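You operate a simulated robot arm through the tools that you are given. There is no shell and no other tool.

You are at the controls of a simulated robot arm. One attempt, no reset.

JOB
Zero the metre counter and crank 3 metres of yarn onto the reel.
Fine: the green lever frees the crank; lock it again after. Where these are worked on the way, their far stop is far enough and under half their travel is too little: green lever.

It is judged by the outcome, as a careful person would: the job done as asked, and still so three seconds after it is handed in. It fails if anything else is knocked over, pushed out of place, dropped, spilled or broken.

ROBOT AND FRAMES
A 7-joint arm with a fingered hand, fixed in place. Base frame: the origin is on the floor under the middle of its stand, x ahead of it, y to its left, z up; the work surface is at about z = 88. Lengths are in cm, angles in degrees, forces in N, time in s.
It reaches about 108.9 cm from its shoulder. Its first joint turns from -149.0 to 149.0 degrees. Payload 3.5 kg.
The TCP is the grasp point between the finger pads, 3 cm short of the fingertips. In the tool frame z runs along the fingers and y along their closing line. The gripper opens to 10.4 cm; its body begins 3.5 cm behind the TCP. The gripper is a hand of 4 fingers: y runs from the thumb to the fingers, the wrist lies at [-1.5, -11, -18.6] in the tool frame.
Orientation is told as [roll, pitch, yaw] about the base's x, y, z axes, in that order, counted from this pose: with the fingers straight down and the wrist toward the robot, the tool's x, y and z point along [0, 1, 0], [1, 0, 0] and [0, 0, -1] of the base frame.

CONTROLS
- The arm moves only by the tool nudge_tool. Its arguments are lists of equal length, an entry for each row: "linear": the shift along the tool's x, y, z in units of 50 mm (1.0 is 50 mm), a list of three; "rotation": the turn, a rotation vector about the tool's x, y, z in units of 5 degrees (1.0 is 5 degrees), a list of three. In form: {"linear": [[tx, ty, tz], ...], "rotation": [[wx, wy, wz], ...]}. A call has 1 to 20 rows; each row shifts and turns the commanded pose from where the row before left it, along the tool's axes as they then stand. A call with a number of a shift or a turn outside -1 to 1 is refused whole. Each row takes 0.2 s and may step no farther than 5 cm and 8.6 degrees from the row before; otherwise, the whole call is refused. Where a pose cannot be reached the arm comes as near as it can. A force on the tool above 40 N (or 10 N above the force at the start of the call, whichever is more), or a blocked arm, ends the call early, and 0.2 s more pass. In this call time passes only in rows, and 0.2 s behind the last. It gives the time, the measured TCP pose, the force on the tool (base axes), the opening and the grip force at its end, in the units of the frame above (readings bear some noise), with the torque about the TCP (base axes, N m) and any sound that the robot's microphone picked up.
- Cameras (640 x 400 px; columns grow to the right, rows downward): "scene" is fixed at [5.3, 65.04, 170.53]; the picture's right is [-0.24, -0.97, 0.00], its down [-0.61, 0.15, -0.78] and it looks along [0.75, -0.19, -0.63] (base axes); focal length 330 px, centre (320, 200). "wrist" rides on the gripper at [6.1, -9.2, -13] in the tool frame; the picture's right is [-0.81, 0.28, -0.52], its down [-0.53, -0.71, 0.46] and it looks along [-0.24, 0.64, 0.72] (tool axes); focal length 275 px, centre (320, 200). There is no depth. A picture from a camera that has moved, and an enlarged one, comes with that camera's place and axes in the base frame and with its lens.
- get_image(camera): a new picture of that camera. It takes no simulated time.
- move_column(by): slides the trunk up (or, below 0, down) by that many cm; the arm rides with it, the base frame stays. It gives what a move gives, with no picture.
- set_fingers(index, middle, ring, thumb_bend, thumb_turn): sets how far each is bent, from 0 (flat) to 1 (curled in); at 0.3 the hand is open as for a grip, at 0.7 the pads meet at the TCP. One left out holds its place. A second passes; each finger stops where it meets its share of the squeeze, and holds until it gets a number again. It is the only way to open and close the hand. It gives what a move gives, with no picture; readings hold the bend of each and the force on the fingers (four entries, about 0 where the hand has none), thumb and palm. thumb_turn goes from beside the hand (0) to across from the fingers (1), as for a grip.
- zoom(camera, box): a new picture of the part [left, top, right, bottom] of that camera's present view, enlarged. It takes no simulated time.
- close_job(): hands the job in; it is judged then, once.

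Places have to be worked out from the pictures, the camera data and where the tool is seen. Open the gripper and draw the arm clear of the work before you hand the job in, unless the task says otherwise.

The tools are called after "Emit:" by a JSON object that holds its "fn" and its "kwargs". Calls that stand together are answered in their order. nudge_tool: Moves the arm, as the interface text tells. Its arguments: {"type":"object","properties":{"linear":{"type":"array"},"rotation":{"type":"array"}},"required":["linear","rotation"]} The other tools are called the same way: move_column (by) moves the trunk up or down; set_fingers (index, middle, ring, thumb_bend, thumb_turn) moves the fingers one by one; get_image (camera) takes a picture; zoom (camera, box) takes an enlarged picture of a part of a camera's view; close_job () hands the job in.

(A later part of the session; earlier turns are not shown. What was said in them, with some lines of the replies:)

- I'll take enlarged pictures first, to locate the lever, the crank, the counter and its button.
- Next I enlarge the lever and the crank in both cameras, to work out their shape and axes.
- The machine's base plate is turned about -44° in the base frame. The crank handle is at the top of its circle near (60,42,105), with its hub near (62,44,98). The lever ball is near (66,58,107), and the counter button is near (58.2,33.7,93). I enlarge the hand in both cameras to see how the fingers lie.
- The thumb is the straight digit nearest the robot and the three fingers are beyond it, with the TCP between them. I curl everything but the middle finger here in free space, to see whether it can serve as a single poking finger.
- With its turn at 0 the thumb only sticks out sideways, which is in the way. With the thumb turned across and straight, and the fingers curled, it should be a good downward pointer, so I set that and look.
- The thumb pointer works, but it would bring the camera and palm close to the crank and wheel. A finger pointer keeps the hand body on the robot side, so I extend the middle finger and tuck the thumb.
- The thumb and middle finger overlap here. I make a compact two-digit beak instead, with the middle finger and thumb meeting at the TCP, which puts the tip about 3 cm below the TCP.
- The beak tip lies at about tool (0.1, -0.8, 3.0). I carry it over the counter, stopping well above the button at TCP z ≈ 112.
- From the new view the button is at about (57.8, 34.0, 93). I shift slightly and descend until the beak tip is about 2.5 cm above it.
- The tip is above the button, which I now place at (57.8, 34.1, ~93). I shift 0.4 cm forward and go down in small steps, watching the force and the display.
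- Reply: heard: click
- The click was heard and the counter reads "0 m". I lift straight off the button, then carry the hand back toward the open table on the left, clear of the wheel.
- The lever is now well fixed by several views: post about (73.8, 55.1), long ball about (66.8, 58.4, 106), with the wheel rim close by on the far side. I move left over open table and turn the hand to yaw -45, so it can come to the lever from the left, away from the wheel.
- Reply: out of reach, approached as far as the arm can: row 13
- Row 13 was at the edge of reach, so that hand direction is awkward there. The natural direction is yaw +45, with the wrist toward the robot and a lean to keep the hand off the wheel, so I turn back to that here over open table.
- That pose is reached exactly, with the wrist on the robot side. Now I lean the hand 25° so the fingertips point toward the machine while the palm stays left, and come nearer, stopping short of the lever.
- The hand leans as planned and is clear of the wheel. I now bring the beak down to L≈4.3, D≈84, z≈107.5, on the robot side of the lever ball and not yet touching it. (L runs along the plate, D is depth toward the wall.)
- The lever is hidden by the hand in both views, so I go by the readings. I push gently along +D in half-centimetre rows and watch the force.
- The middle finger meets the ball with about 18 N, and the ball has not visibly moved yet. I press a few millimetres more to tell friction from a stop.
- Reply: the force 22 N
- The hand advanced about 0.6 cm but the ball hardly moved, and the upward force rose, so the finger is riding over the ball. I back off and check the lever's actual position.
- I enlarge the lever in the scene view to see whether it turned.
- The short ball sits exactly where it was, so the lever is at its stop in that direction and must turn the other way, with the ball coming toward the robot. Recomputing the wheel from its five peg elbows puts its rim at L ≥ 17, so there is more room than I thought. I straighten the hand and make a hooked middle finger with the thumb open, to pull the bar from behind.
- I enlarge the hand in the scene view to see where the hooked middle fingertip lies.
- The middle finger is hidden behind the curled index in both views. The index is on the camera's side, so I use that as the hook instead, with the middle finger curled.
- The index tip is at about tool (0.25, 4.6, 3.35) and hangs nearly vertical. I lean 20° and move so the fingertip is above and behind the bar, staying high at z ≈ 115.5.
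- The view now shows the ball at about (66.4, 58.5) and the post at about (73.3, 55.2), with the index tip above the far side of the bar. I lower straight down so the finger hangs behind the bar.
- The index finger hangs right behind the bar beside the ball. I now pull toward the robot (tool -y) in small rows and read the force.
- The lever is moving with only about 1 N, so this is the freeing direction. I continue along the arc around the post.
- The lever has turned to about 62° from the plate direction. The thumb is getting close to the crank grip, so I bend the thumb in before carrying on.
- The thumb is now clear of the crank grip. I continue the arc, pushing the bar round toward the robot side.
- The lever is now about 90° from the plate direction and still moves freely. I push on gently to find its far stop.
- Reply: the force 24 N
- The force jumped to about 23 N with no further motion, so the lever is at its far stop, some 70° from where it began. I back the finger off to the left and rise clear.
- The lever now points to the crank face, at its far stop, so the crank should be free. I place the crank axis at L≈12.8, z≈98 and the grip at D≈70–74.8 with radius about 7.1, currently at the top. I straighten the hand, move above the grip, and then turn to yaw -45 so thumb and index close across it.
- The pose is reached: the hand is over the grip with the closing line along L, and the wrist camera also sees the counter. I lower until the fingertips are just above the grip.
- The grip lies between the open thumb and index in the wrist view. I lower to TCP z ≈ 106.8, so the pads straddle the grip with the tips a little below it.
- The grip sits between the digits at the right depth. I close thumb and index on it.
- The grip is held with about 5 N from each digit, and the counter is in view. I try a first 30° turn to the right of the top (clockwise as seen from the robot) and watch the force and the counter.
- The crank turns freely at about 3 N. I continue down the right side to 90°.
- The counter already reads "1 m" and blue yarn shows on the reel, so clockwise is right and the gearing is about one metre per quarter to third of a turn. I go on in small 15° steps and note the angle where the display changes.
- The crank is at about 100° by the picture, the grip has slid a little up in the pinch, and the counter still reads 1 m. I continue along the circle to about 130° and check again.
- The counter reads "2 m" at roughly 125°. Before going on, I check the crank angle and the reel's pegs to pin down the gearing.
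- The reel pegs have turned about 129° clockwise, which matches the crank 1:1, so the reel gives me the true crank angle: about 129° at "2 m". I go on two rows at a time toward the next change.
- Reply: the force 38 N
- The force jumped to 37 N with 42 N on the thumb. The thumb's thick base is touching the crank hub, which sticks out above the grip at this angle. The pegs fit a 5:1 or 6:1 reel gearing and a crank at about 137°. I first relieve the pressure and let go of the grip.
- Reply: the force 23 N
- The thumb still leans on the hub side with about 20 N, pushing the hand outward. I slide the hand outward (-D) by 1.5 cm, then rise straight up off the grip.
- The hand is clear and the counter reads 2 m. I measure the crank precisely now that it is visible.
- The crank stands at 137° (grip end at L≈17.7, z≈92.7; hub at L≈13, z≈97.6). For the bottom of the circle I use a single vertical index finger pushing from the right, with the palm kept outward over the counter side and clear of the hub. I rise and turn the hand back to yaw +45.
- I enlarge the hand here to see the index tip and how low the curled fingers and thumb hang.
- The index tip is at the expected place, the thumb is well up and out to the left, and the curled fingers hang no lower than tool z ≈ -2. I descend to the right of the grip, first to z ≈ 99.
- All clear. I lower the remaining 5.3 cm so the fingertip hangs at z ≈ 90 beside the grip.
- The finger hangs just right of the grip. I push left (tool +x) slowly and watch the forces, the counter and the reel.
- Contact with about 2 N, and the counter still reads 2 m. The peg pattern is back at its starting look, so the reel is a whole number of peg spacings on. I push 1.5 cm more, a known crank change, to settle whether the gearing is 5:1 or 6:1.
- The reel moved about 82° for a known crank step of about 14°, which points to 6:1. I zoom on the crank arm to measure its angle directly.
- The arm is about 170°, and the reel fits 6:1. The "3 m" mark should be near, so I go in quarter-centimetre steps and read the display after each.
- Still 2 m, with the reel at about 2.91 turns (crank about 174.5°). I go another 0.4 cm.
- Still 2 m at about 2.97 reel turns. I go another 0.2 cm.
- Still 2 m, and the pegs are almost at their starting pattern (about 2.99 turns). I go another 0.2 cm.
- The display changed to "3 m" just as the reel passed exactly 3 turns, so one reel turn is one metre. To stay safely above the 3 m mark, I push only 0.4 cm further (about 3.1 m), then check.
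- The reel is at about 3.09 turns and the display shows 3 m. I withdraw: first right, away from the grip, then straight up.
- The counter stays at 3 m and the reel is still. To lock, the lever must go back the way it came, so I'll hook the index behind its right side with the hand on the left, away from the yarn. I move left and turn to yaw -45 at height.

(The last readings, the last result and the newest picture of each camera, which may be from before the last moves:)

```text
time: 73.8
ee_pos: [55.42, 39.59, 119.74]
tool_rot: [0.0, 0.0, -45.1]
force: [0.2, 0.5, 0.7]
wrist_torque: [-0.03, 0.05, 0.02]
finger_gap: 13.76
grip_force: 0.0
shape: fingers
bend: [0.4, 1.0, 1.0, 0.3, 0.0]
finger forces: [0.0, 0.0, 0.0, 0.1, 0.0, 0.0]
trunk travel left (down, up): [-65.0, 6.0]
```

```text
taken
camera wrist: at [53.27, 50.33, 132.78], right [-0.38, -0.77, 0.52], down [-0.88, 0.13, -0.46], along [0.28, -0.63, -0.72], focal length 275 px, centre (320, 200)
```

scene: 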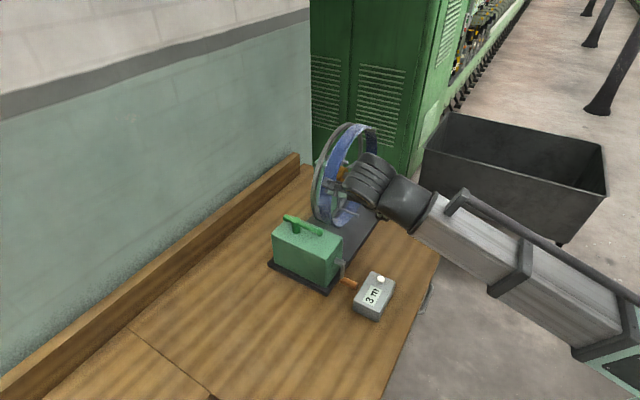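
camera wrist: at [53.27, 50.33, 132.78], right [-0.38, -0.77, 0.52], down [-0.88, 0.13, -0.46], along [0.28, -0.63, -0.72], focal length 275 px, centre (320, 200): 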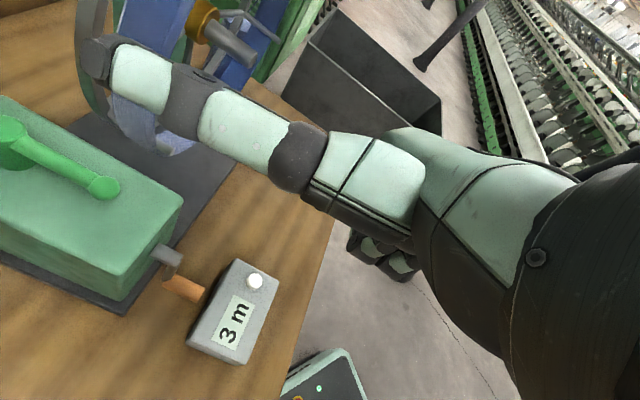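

I turn the thumb down so the index can be seen, then move along +D at height until the index is above the right-hand side of the lever bar.

Emit:
{"fn": "set_fingers", "kwargs": {"thumb_bend": 0.15, "thumb_turn": 1.0}}

Emit:
{"fn": "nudge_tool", "kwargs": {"linear": [[0.7, 0, 0], [0.7, 0, 0], [0.7, 0, 0], [0.7, 0, 0], [0.7, 0, 0]], "rotation": [[0, 0, 0], [0, 0, 0], [0, 0, 0], [0, 0, 0], [0, 0, 0]]}}

Emit:
{"fn": "zoom", "kwargs": {"camera": "scene", "box": [240, 120, 400, 280]}}

Emit:
{"fn": "get_image", "kwargs": {"camera": "wrist"}}

```text
time: 74.8
ee_pos: [55.36, 39.48, 119.82]
tool_rot: [-0.1, 0.0, -45.0]
force: [-0.5, -0.7, -0.1]
wrist_torque: [0.0, 0.0, 0.0]
finger_gap: 10.26
grip_force: 0.1
shape: fingers
bend: [0.4, 1.0, 1.0, 0.15, 0.96]
finger forces: [0.1, 0.1, 0.0, 0.1, 0.0, 0.0]
trunk travel left (down, up): [-65.0, 6.0]
```

```text
time: 76.0
ee_pos: [67.63, 52.17, 119.9]
tool_rot: [0.0, 0.1, -45.0]
force: [0.7, -0.2, 0.7]
wrist_torque: [0.02, -0.01, 0.01]
finger_gap: 10.27
grip_force: 0.1
shape: fingers
bend: [0.4, 1.0, 1.0, 0.15, 0.96]
finger forces: [0.1, 0.0, 0.1, 0.0, 0.1, 0.0]
trunk travel left (down, up): [-65.0, 6.0]
```

```text
2.50 times, centred on (320, 200) of scene
camera zoom: at [5.3, 65.04, 170.53], right [-0.24, -0.97, 0.0], down [-0.61, 0.15, -0.78], along [0.75, -0.19, -0.63], focal length 824 px, centre (320, 200)
```

zoom: 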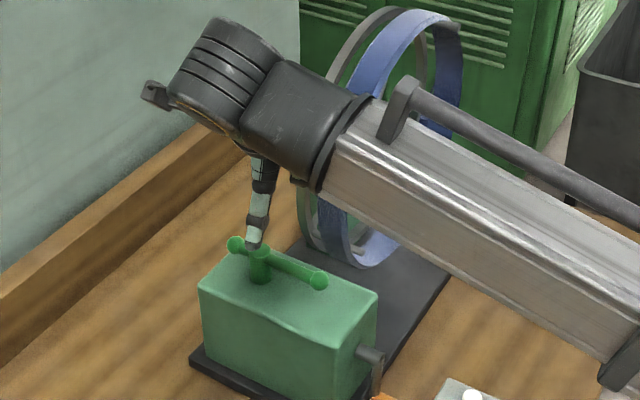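

```text
taken
camera wrist: at [65.52, 62.91, 132.95], right [-0.38, -0.77, 0.52], down [-0.88, 0.13, -0.46], along [0.28, -0.63, -0.72], focal length 275 px, centre (320, 200)
```

wrist: 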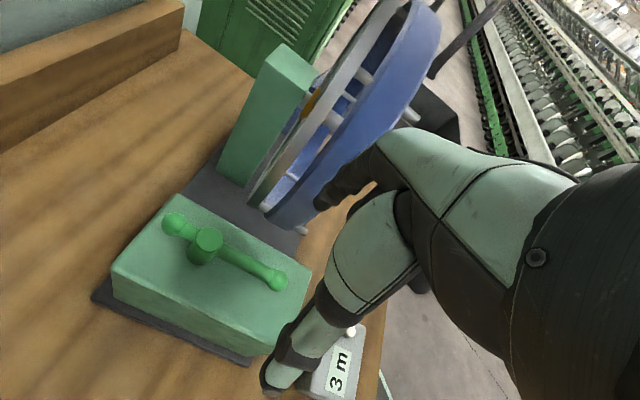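

The index is above and to the right of the bar with about 1 cm to spare, and the yarn is about 2 cm beyond it. I lower in two stages, checking clearance.

Emit:
{"fn": "nudge_tool", "kwargs": {"linear": [[0, 0, 0.6], [0, 0, 0.6]], "rotation": [[0, 0, 0], [0, 0, 0]]}}

Emit:
{"fn": "zoom", "kwargs": {"camera": "wrist", "box": [160, 100, 440, 340]}}

Emit:
{"fn": "zoom", "kwargs": {"camera": "scene", "box": [260, 150, 380, 270]}}

```text
time: 76.6
ee_pos: [67.77, 51.74, 113.91]
tool_rot: [-0.1, 0.1, -45.0]
force: [-0.5, 0.6, 0.5]
wrist_torque: [0.0, 0.0, 0.01]
finger_gap: 10.27
grip_force: 0.0
shape: fingers
bend: [0.4, 1.0, 1.0, 0.15, 0.96]
finger forces: [0.1, 0.0, 0.0, 0.0, 0.0, 0.0]
trunk travel left (down, up): [-65.0, 6.0]
```

```text
1.67 times, centred on (300, 220) of wrist
camera zoom: at [65.66, 62.47, 127.06], right [-0.38, -0.77, 0.52], down [-0.88, 0.13, -0.46], along [0.28, -0.63, -0.72], focal length 459 px, centre (353, 167)
```

zoom: 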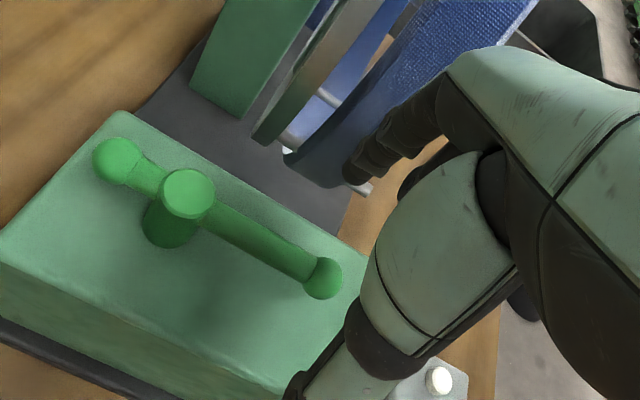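

```text
3.33 times, centred on (320, 210) of scene
camera zoom: at [5.3, 65.04, 170.53], right [-0.24, -0.97, 0.0], down [-0.61, 0.15, -0.78], along [0.75, -0.19, -0.63], focal length 1098 px, centre (320, 167)
```

zoom: 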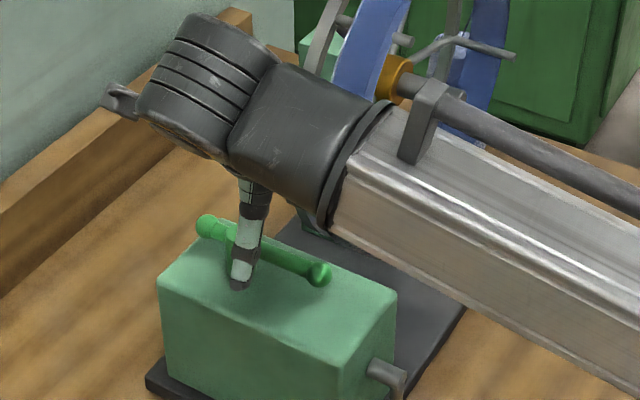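

The index tip is about 1.5 cm to the right of the bar, so I ease 0.5 cm left while lowering to working height, z ≈ 107.7.

Emit:
{"fn": "nudge_tool", "kwargs": {"linear": [[0, -0.06, 0.4], [0, -0.04, 0.4], [0, 0, 0.44]], "rotation": [[0, 0, 0], [0, 0, 0], [0, 0, 0]]}}

Emit:
{"fn": "zoom", "kwargs": {"camera": "wrist", "box": [160, 100, 440, 340]}}

Emit:
{"fn": "zoom", "kwargs": {"camera": "scene", "box": [260, 150, 380, 270]}}

```text
time: 77.4
ee_pos: [67.52, 52.14, 107.85]
tool_rot: [0.0, 0.1, -45.0]
force: [0.3, 0.8, 0.4]
wrist_torque: [-0.02, 0.04, 0.03]
finger_gap: 10.24
grip_force: 0.0
shape: fingers
bend: [0.4, 1.0, 1.0, 0.15, 0.96]
finger forces: [0.0, 0.0, 0.0, 0.0, 0.0, 0.0]
trunk travel left (down, up): [-65.0, 6.0]
```

```text
1.67 times, centred on (300, 220) of wrist
camera zoom: at [65.33, 62.86, 120.84], right [-0.38, -0.77, 0.52], down [-0.88, 0.13, -0.46], along [0.28, -0.63, -0.72], focal length 459 px, centre (353, 167)
```

zoom: 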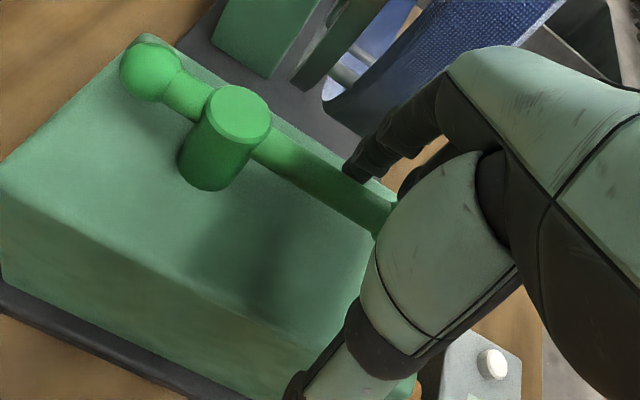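

```text
3.33 times, centred on (320, 210) of scene
camera zoom: at [5.3, 65.04, 170.53], right [-0.24, -0.97, 0.0], down [-0.61, 0.15, -0.78], along [0.75, -0.19, -0.63], focal length 1098 px, centre (320, 167)
```

zoom: 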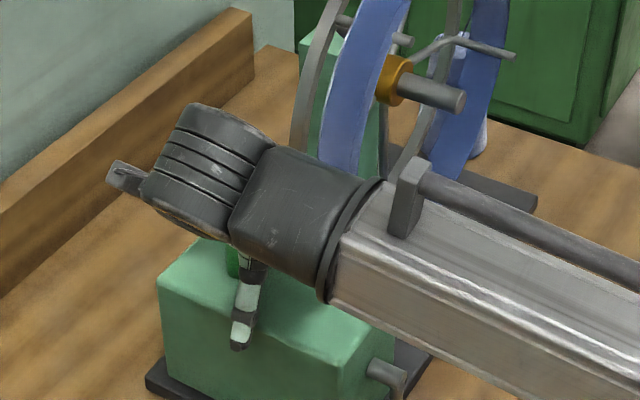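

The finger hangs on the right side of the bar. I pull left in half-centimetre rows and check that the lever follows.

Emit:
{"fn": "nudge_tool", "kwargs": {"linear": [[0, -0.1, 0], [0, -0.1, 0], [0, -0.1, 0], [0, -0.1, 0], [0, -0.1, 0]], "rotation": [[0, 0, 0], [0, 0, 0], [0, 0, 0], [0, 0, 0], [0, 0, 0]]}}

Emit:
{"fn": "zoom", "kwargs": {"camera": "wrist", "box": [160, 100, 440, 340]}}

```text
time: 78.6
ee_pos: [65.62, 53.93, 107.5]
tool_rot: [0.0, 0.0, -45.0]
force: [1.2, -1.1, 1.4]
wrist_torque: [-0.06, 0.0, -0.04]
finger_gap: 10.49
grip_force: 0.4
shape: fingers
bend: [0.38, 1.0, 1.0, 0.15, 0.96]
finger forces: [1.8, 0.0, 0.0, 0.0, 0.0, 0.1]
trunk travel left (down, up): [-65.0, 6.0]
```

```text
1.67 times, centred on (300, 220) of wrist
camera zoom: at [63.52, 64.75, 120.58], right [-0.38, -0.77, 0.52], down [-0.88, 0.13, -0.46], along [0.28, -0.63, -0.72], focal length 459 px, centre (353, 167)
```

zoom: 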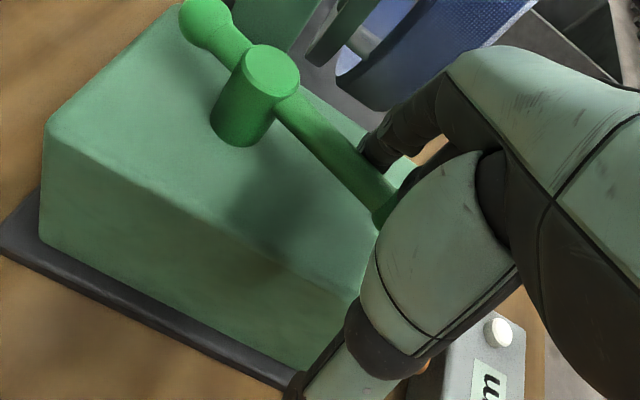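

The lever follows with under 2 N. I continue along the arc to about 45°.

Emit:
{"fn": "nudge_tool", "kwargs": {"linear": [[0.02, -0.159, 0], [0.034, -0.159, 0], [0.055, -0.147, 0], [0.077, -0.147, 0]], "rotation": [[0, 0, 0], [0, 0, 0], [0, 0, 0], [0, 0, 0]]}}

Emit:
{"fn": "zoom", "kwargs": {"camera": "wrist", "box": [160, 100, 440, 340]}}

Emit:
{"fn": "zoom", "kwargs": {"camera": "scene", "box": [250, 150, 370, 270]}}

```text
time: 79.6
ee_pos: [64.2, 56.92, 107.47]
tool_rot: [0.0, 0.0, -45.0]
force: [1.3, -1.2, 0.6]
wrist_torque: [0.0, -0.05, -0.02]
finger_gap: 10.53
grip_force: 0.9
shape: fingers
bend: [0.38, 1.0, 1.0, 0.15, 0.96]
finger forces: [1.4, 0.0, 0.1, 0.2, 0.0, 0.0]
trunk travel left (down, up): [-65.0, 6.0]
```

```text
1.67 times, centred on (300, 220) of wrist
camera zoom: at [62.07, 67.62, 120.57], right [-0.38, -0.77, 0.52], down [-0.88, 0.13, -0.45], along [0.28, -0.63, -0.72], focal length 459 px, centre (353, 167)
```

zoom: 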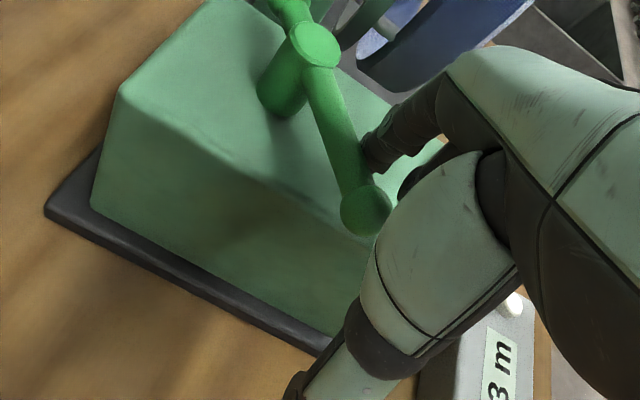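

```text
3.33 times, centred on (310, 210) of scene
camera zoom: at [5.3, 65.04, 170.53], right [-0.24, -0.97, 0.0], down [-0.61, 0.15, -0.78], along [0.75, -0.19, -0.63], focal length 1098 px, centre (353, 167)
```

zoom: 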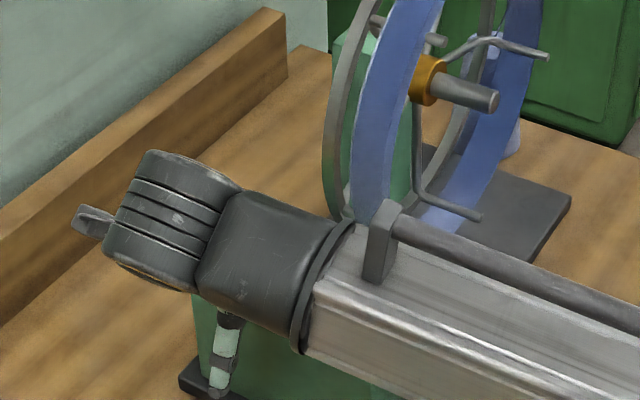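

The lever is about halfway back and moving freely. I continue the arc toward its locked position.

Emit:
{"fn": "nudge_tool", "kwargs": {"linear": [[0.1, -0.126, 0], [0.1, -0.126, 0], [0.086, -0.067, 0]], "rotation": [[0, 0, 0], [0, 0, 0], [0, 0, 0]]}}

Emit:
{"fn": "zoom", "kwargs": {"camera": "wrist", "box": [160, 100, 440, 340]}}

```text
time: 80.4
ee_pos: [64.07, 58.93, 107.64]
tool_rot: [0.0, 0.0, -45.0]
force: [0.4, -2.6, 0.6]
wrist_torque: [-0.02, -0.07, -0.06]
finger_gap: 10.52
grip_force: 1.2
shape: fingers
bend: [0.38, 1.0, 1.0, 0.15, 0.96]
finger forces: [1.6, 0.0, 0.0, 0.0, 0.1, 0.1]
trunk travel left (down, up): [-65.0, 6.0]
```

```text
1.67 times, centred on (300, 220) of wrist
camera zoom: at [61.91, 69.8, 120.59], right [-0.38, -0.77, 0.52], down [-0.88, 0.13, -0.46], along [0.28, -0.63, -0.72], focal length 459 px, centre (353, 167)
```

zoom: 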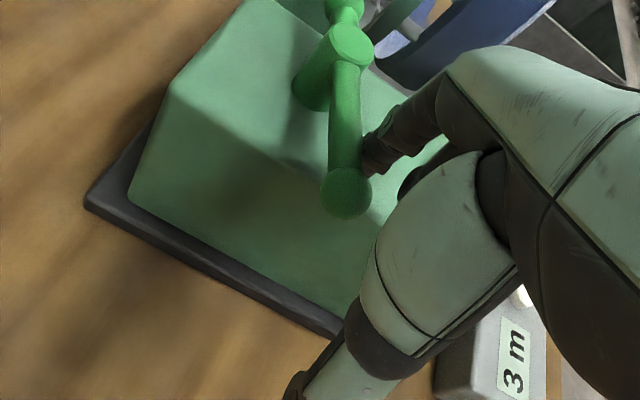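

It is nearly back. I push on toward the stop in small rows, expecting the force to rise when it is reached.

Emit:
{"fn": "nudge_tool", "kwargs": {"linear": [[0.09, -0.05, 0], [0.09, -0.04, 0], [0.08, -0.03, 0]], "rotation": [[0, 0, 0], [0, 0, 0], [0, 0, 0]]}}

Emit:
{"fn": "zoom", "kwargs": {"camera": "wrist", "box": [160, 100, 440, 340]}}

```text
time: 81.2
ee_pos: [64.38, 60.07, 107.61]
tool_rot: [0.0, 0.0, -45.1]
force: [-9.9, -19.1, -2.0]
wrist_torque: [-0.13, 0.15, -1.0]
finger_gap: 11.01
grip_force: 9.2
shape: fingers
bend: [0.34, 1.0, 1.0, 0.15, 0.96]
finger forces: [19.4, 0.0, 0.1, 0.0, 0.0, 0.1]
trunk travel left (down, up): [-65.0, 6.0]
```

```text
1.67 times, centred on (300, 220) of wrist
camera zoom: at [62.25, 70.85, 120.63], right [-0.38, -0.77, 0.52], down [-0.88, 0.13, -0.45], along [0.28, -0.63, -0.72], focal length 459 px, centre (353, 167)
```

zoom: 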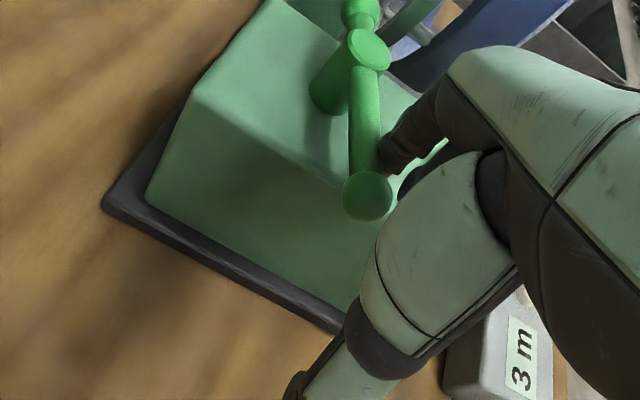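

The force jumped to 21 N, and the ball is back at about (66.5, 58.0), its starting place, so the lever is at its locked stop. I back the finger away and rise.

Emit:
{"fn": "nudge_tool", "kwargs": {"linear": [[-0.12, 0.04, 0], [-0.25, 0.05, 0], [-0.15, 0, -0.3], [0, 0, -0.6], [0, 0, -0.9], [0, 0, -0.9]], "rotation": [[0, 0, 0], [0, 0, 0], [0, 0, 0], [0, 0, 0], [0, 0, 0], [0, 0, 0]]}}

Emit:
{"fn": "get_image", "kwargs": {"camera": "wrist"}}

Emit:
{"fn": "get_image", "kwargs": {"camera": "scene"}}

```text
time: 82.6
ee_pos: [63.16, 58.26, 121.15]
tool_rot: [0.0, 0.1, -45.0]
force: [0.8, 0.4, 0.0]
wrist_torque: [0.01, 0.02, -0.04]
finger_gap: 10.33
grip_force: 0.0
shape: fingers
bend: [0.4, 1.0, 1.0, 0.15, 0.96]
finger forces: [0.0, 0.0, 0.1, 0.0, 0.1, 0.0]
trunk travel left (down, up): [-65.0, 6.0]
```

```text
taken
camera wrist: at [60.99, 69.11, 134.12], right [-0.38, -0.77, 0.52], down [-0.88, 0.13, -0.46], along [0.28, -0.63, -0.72], focal length 275 px, centre (320, 200)
```

wrist: 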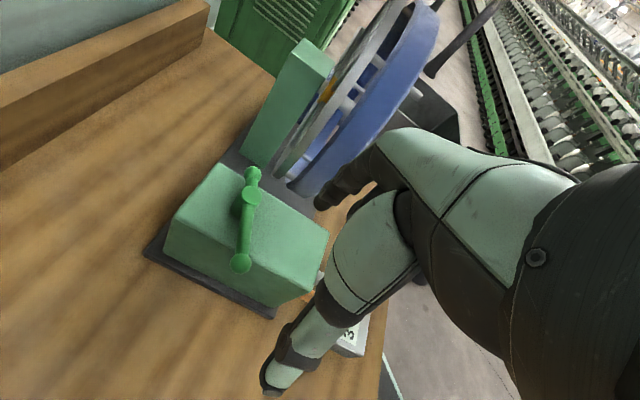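

```text
taken
```

scene: 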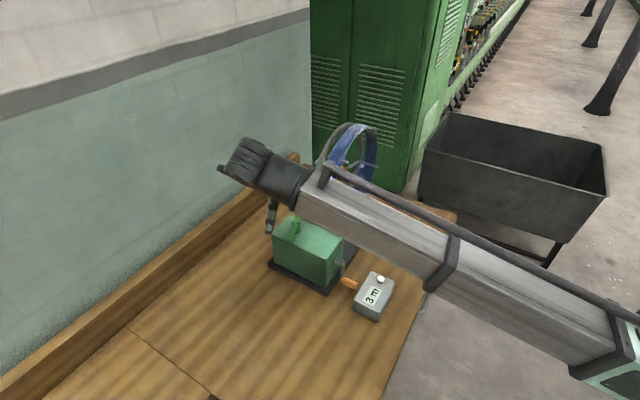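

The lever stands exactly as at the start. I draw the arm up and back toward the robot, turn it to its original heading and open the hand.

Emit:
{"fn": "nudge_tool", "kwargs": {"linear": [[0, 0, -0.9], [0, 0, -0.9], [-0.8, 0, -0.2], [-0.8, 0, 0], [-0.8, 0, 0], [-0.8, 0, 0], [-0.8, 0, 0], [0, 0, 0], [0, 0, 0], [0, 0, 0], [0, 0, 0], [0, 0, 0], [0, 0, 0], [0, 0, 0], [0, 0, 0], [0, 0, 0]], "rotation": [[0, 0, 0], [0, 0, 0], [0, 0, 0], [0, 0, 0], [0, 0, 0], [0, 0, 0], [0, 0, 0], [0, 0, -1], [0, 0, -1], [0, 0, -1], [0, 0, -1], [0, 0, -1], [0, 0, -1], [0, 0, -1], [0, 0, -1], [0, 0, -1]]}}

Emit:
{"fn": "set_fingers", "kwargs": {"index": 0.3, "middle": 0.3, "ring": 0.3, "thumb_bend": 0.3, "thumb_turn": 1.0}}

Emit:
{"fn": "get_image", "kwargs": {"camera": "scene"}}

Emit:
{"fn": "zoom", "kwargs": {"camera": "scene", "box": [260, 110, 430, 330]}}

Emit:
{"fn": "get_image", "kwargs": {"camera": "wrist"}}

```text
time: 86.0
ee_pos: [51.03, 43.64, 128.92]
tool_rot: [0.0, 0.0, 0.1]
force: [-0.9, 1.3, -0.6]
wrist_torque: [-0.03, 0.01, -0.01]
finger_gap: 10.3
grip_force: 0.2
shape: fingers
bend: [0.4, 1.0, 1.0, 0.15, 0.96]
finger forces: [0.0, 0.0, 0.0, 0.0, 0.0, 0.0]
out of reach, approached as far as the arm can: row 6, 7
trunk travel left (down, up): [-65.0, 6.0]
```

```text
time: 87.0
ee_pos: [51.02, 43.68, 128.96]
tool_rot: [0.0, 0.1, 0.0]
force: [0.7, -0.9, 0.3]
wrist_torque: [0.03, 0.03, 0.02]
finger_gap: 10.36
grip_force: 0.0
shape: fingers
bend: [0.3, 0.3, 0.3, 0.3, 0.97]
finger forces: [0.1, 0.0, 0.1, 0.0, 0.1, 0.0]
trunk travel left (down, up): [-65.0, 6.0]
```

```text
taken
```

scene: 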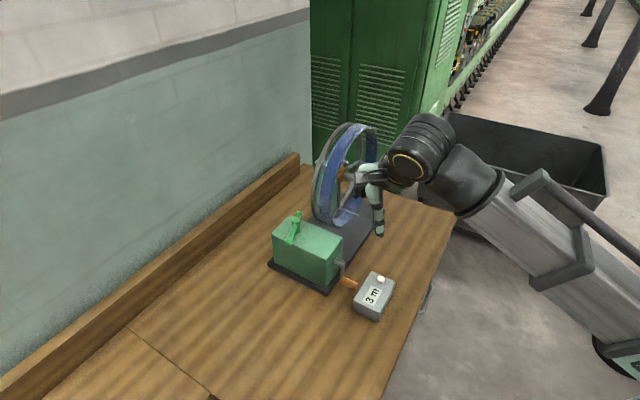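

```text
1.82 times, centred on (345, 220) of scene
camera zoom: at [5.3, 65.04, 170.53], right [-0.24, -0.97, 0.0], down [-0.61, 0.15, -0.78], along [0.75, -0.19, -0.63], focal length 599 px, centre (274, 164)
```

zoom: 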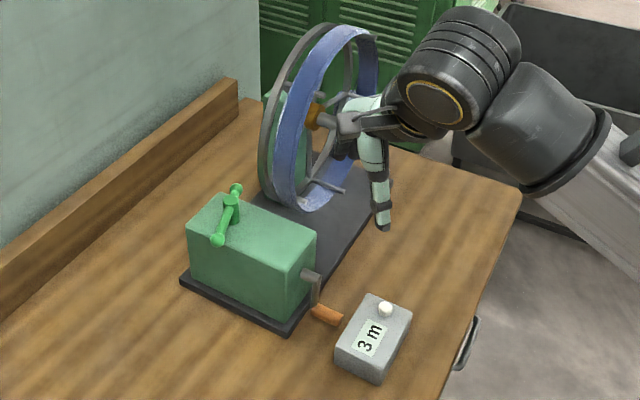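

```text
taken
camera wrist: at [41.84, 49.76, 142.05], right [0.28, -0.81, 0.52], down [-0.71, -0.53, -0.46], along [0.64, -0.24, -0.72], focal length 275 px, centre (320, 200)
```

wrist: 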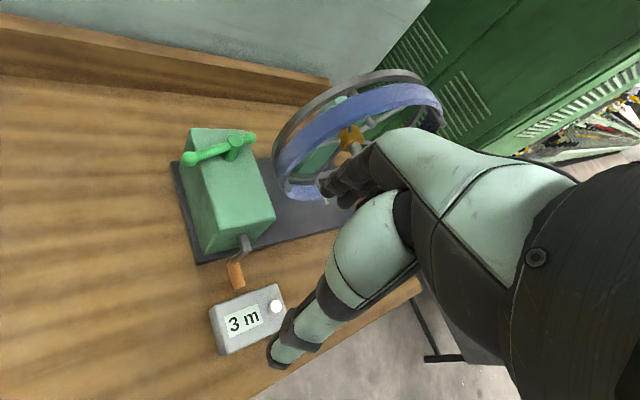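

The counter reads 3 m, the lever is at its original stop and the hand is open. I make a last close comparison of the lever with its first picture, and draw back a little further.

Emit:
{"fn": "nudge_tool", "kwargs": {"linear": [[0, -0.4, -0.3], [0, -0.4, -0.3], [0, -0.4, -0.3], [0, -0.4, -0.3]], "rotation": [[0, 0, 0], [0, 0, 0], [0, 0, 0], [0, 0, 0]]}}

Emit:
{"fn": "zoom", "kwargs": {"camera": "scene", "box": [265, 200, 325, 250]}}

Emit:
{"fn": "zoom", "kwargs": {"camera": "scene", "box": [340, 255, 410, 325]}}

Emit:
{"fn": "zoom", "kwargs": {"camera": "scene", "box": [300, 110, 400, 240]}}

```text
time: 88.0
ee_pos: [43.02, 43.72, 135.1]
tool_rot: [0.0, 0.1, 0.0]
force: [0.1, -0.4, -0.2]
wrist_torque: [-0.01, -0.01, -0.03]
finger_gap: 10.33
grip_force: 0.1
shape: fingers
bend: [0.3, 0.3, 0.3, 0.3, 0.97]
finger forces: [0.0, 0.0, 0.0, 0.0, 0.0, 0.1]
trunk travel left (down, up): [-65.0, 6.0]
```

```text
8.00 times, centred on (295, 225) of scene
camera zoom: at [5.3, 65.04, 170.53], right [-0.24, -0.97, 0.0], down [-0.61, 0.15, -0.78], along [0.75, -0.19, -0.63], focal length 2636 px, centre (520, 0)
```

zoom: 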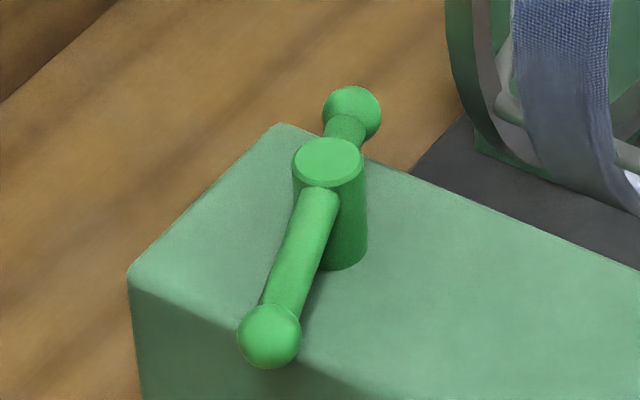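

```text
5.71 times, centred on (375, 290) of scene
camera zoom: at [5.3, 65.04, 170.53], right [-0.24, -0.97, 0.0], down [-0.61, 0.15, -0.78], along [0.75, -0.19, -0.63], focal length 1883 px, centre (6, -314)
```

zoom: 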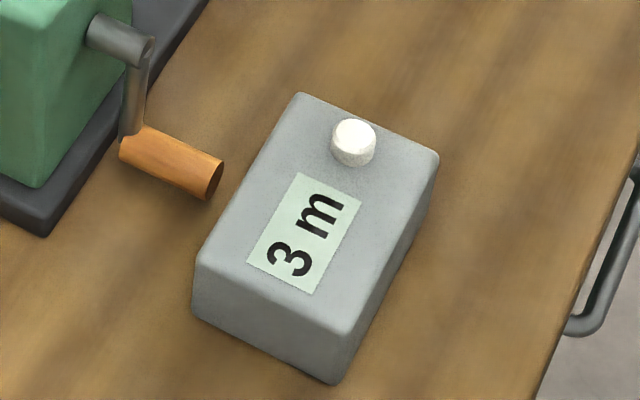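

```text
3.08 times, centred on (350, 175) of scene
camera zoom: at [5.3, 65.04, 170.53], right [-0.24, -0.97, 0.0], down [-0.61, 0.15, -0.78], along [0.75, -0.19, -0.63], focal length 1014 px, centre (228, 277)
```

zoom: 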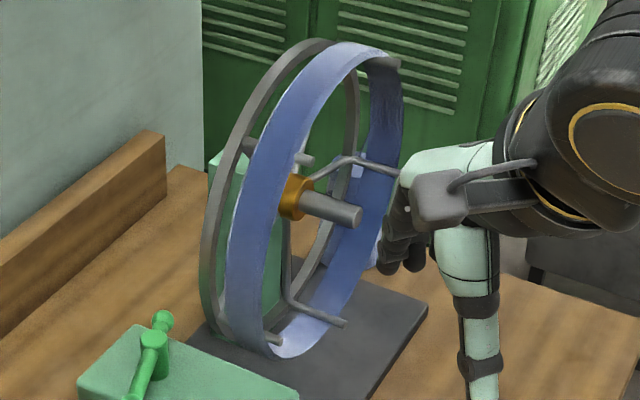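

The lever is at exactly the same place as in the first picture, so it is locked. The counter has not moved and reads 3 m, the reel is still, and the arm is clear with the hand open, so I hand the job in.

Emit:
{"fn": "close_job", "kwargs": {}}

```text
The job is handed in.
```

The job is done and handed in: the counter was zeroed, 3 metres of yarn are on the reel, and the lever is locked again. I haven't been told how it was judged.

- **Counter:** I pressed the white button and it dropped from 7 m to 0 m. It read 3 m at hand-in and had not moved from its place.
- **Yarn:** The display changed to 3 m as the reel reached about three full turns, and I stopped at about 3.09. It only shows whole metres. If it rounds rather than counting full metres, the true length could be nearer 2.6 m, though the reel turns make about 3.1 m more likely.
- **Lever:** I turned it about 70° to its far stop to free the crank, then back to its first stop. It looks the same as in the first picture.
- **Contact on the way:** While I was cranking, the thumb pressed against the crank hub with about 42 N. I backed off and changed grip, and nothing looked shifted or damaged afterwards.

The arm is clear of the work and the hand is open.
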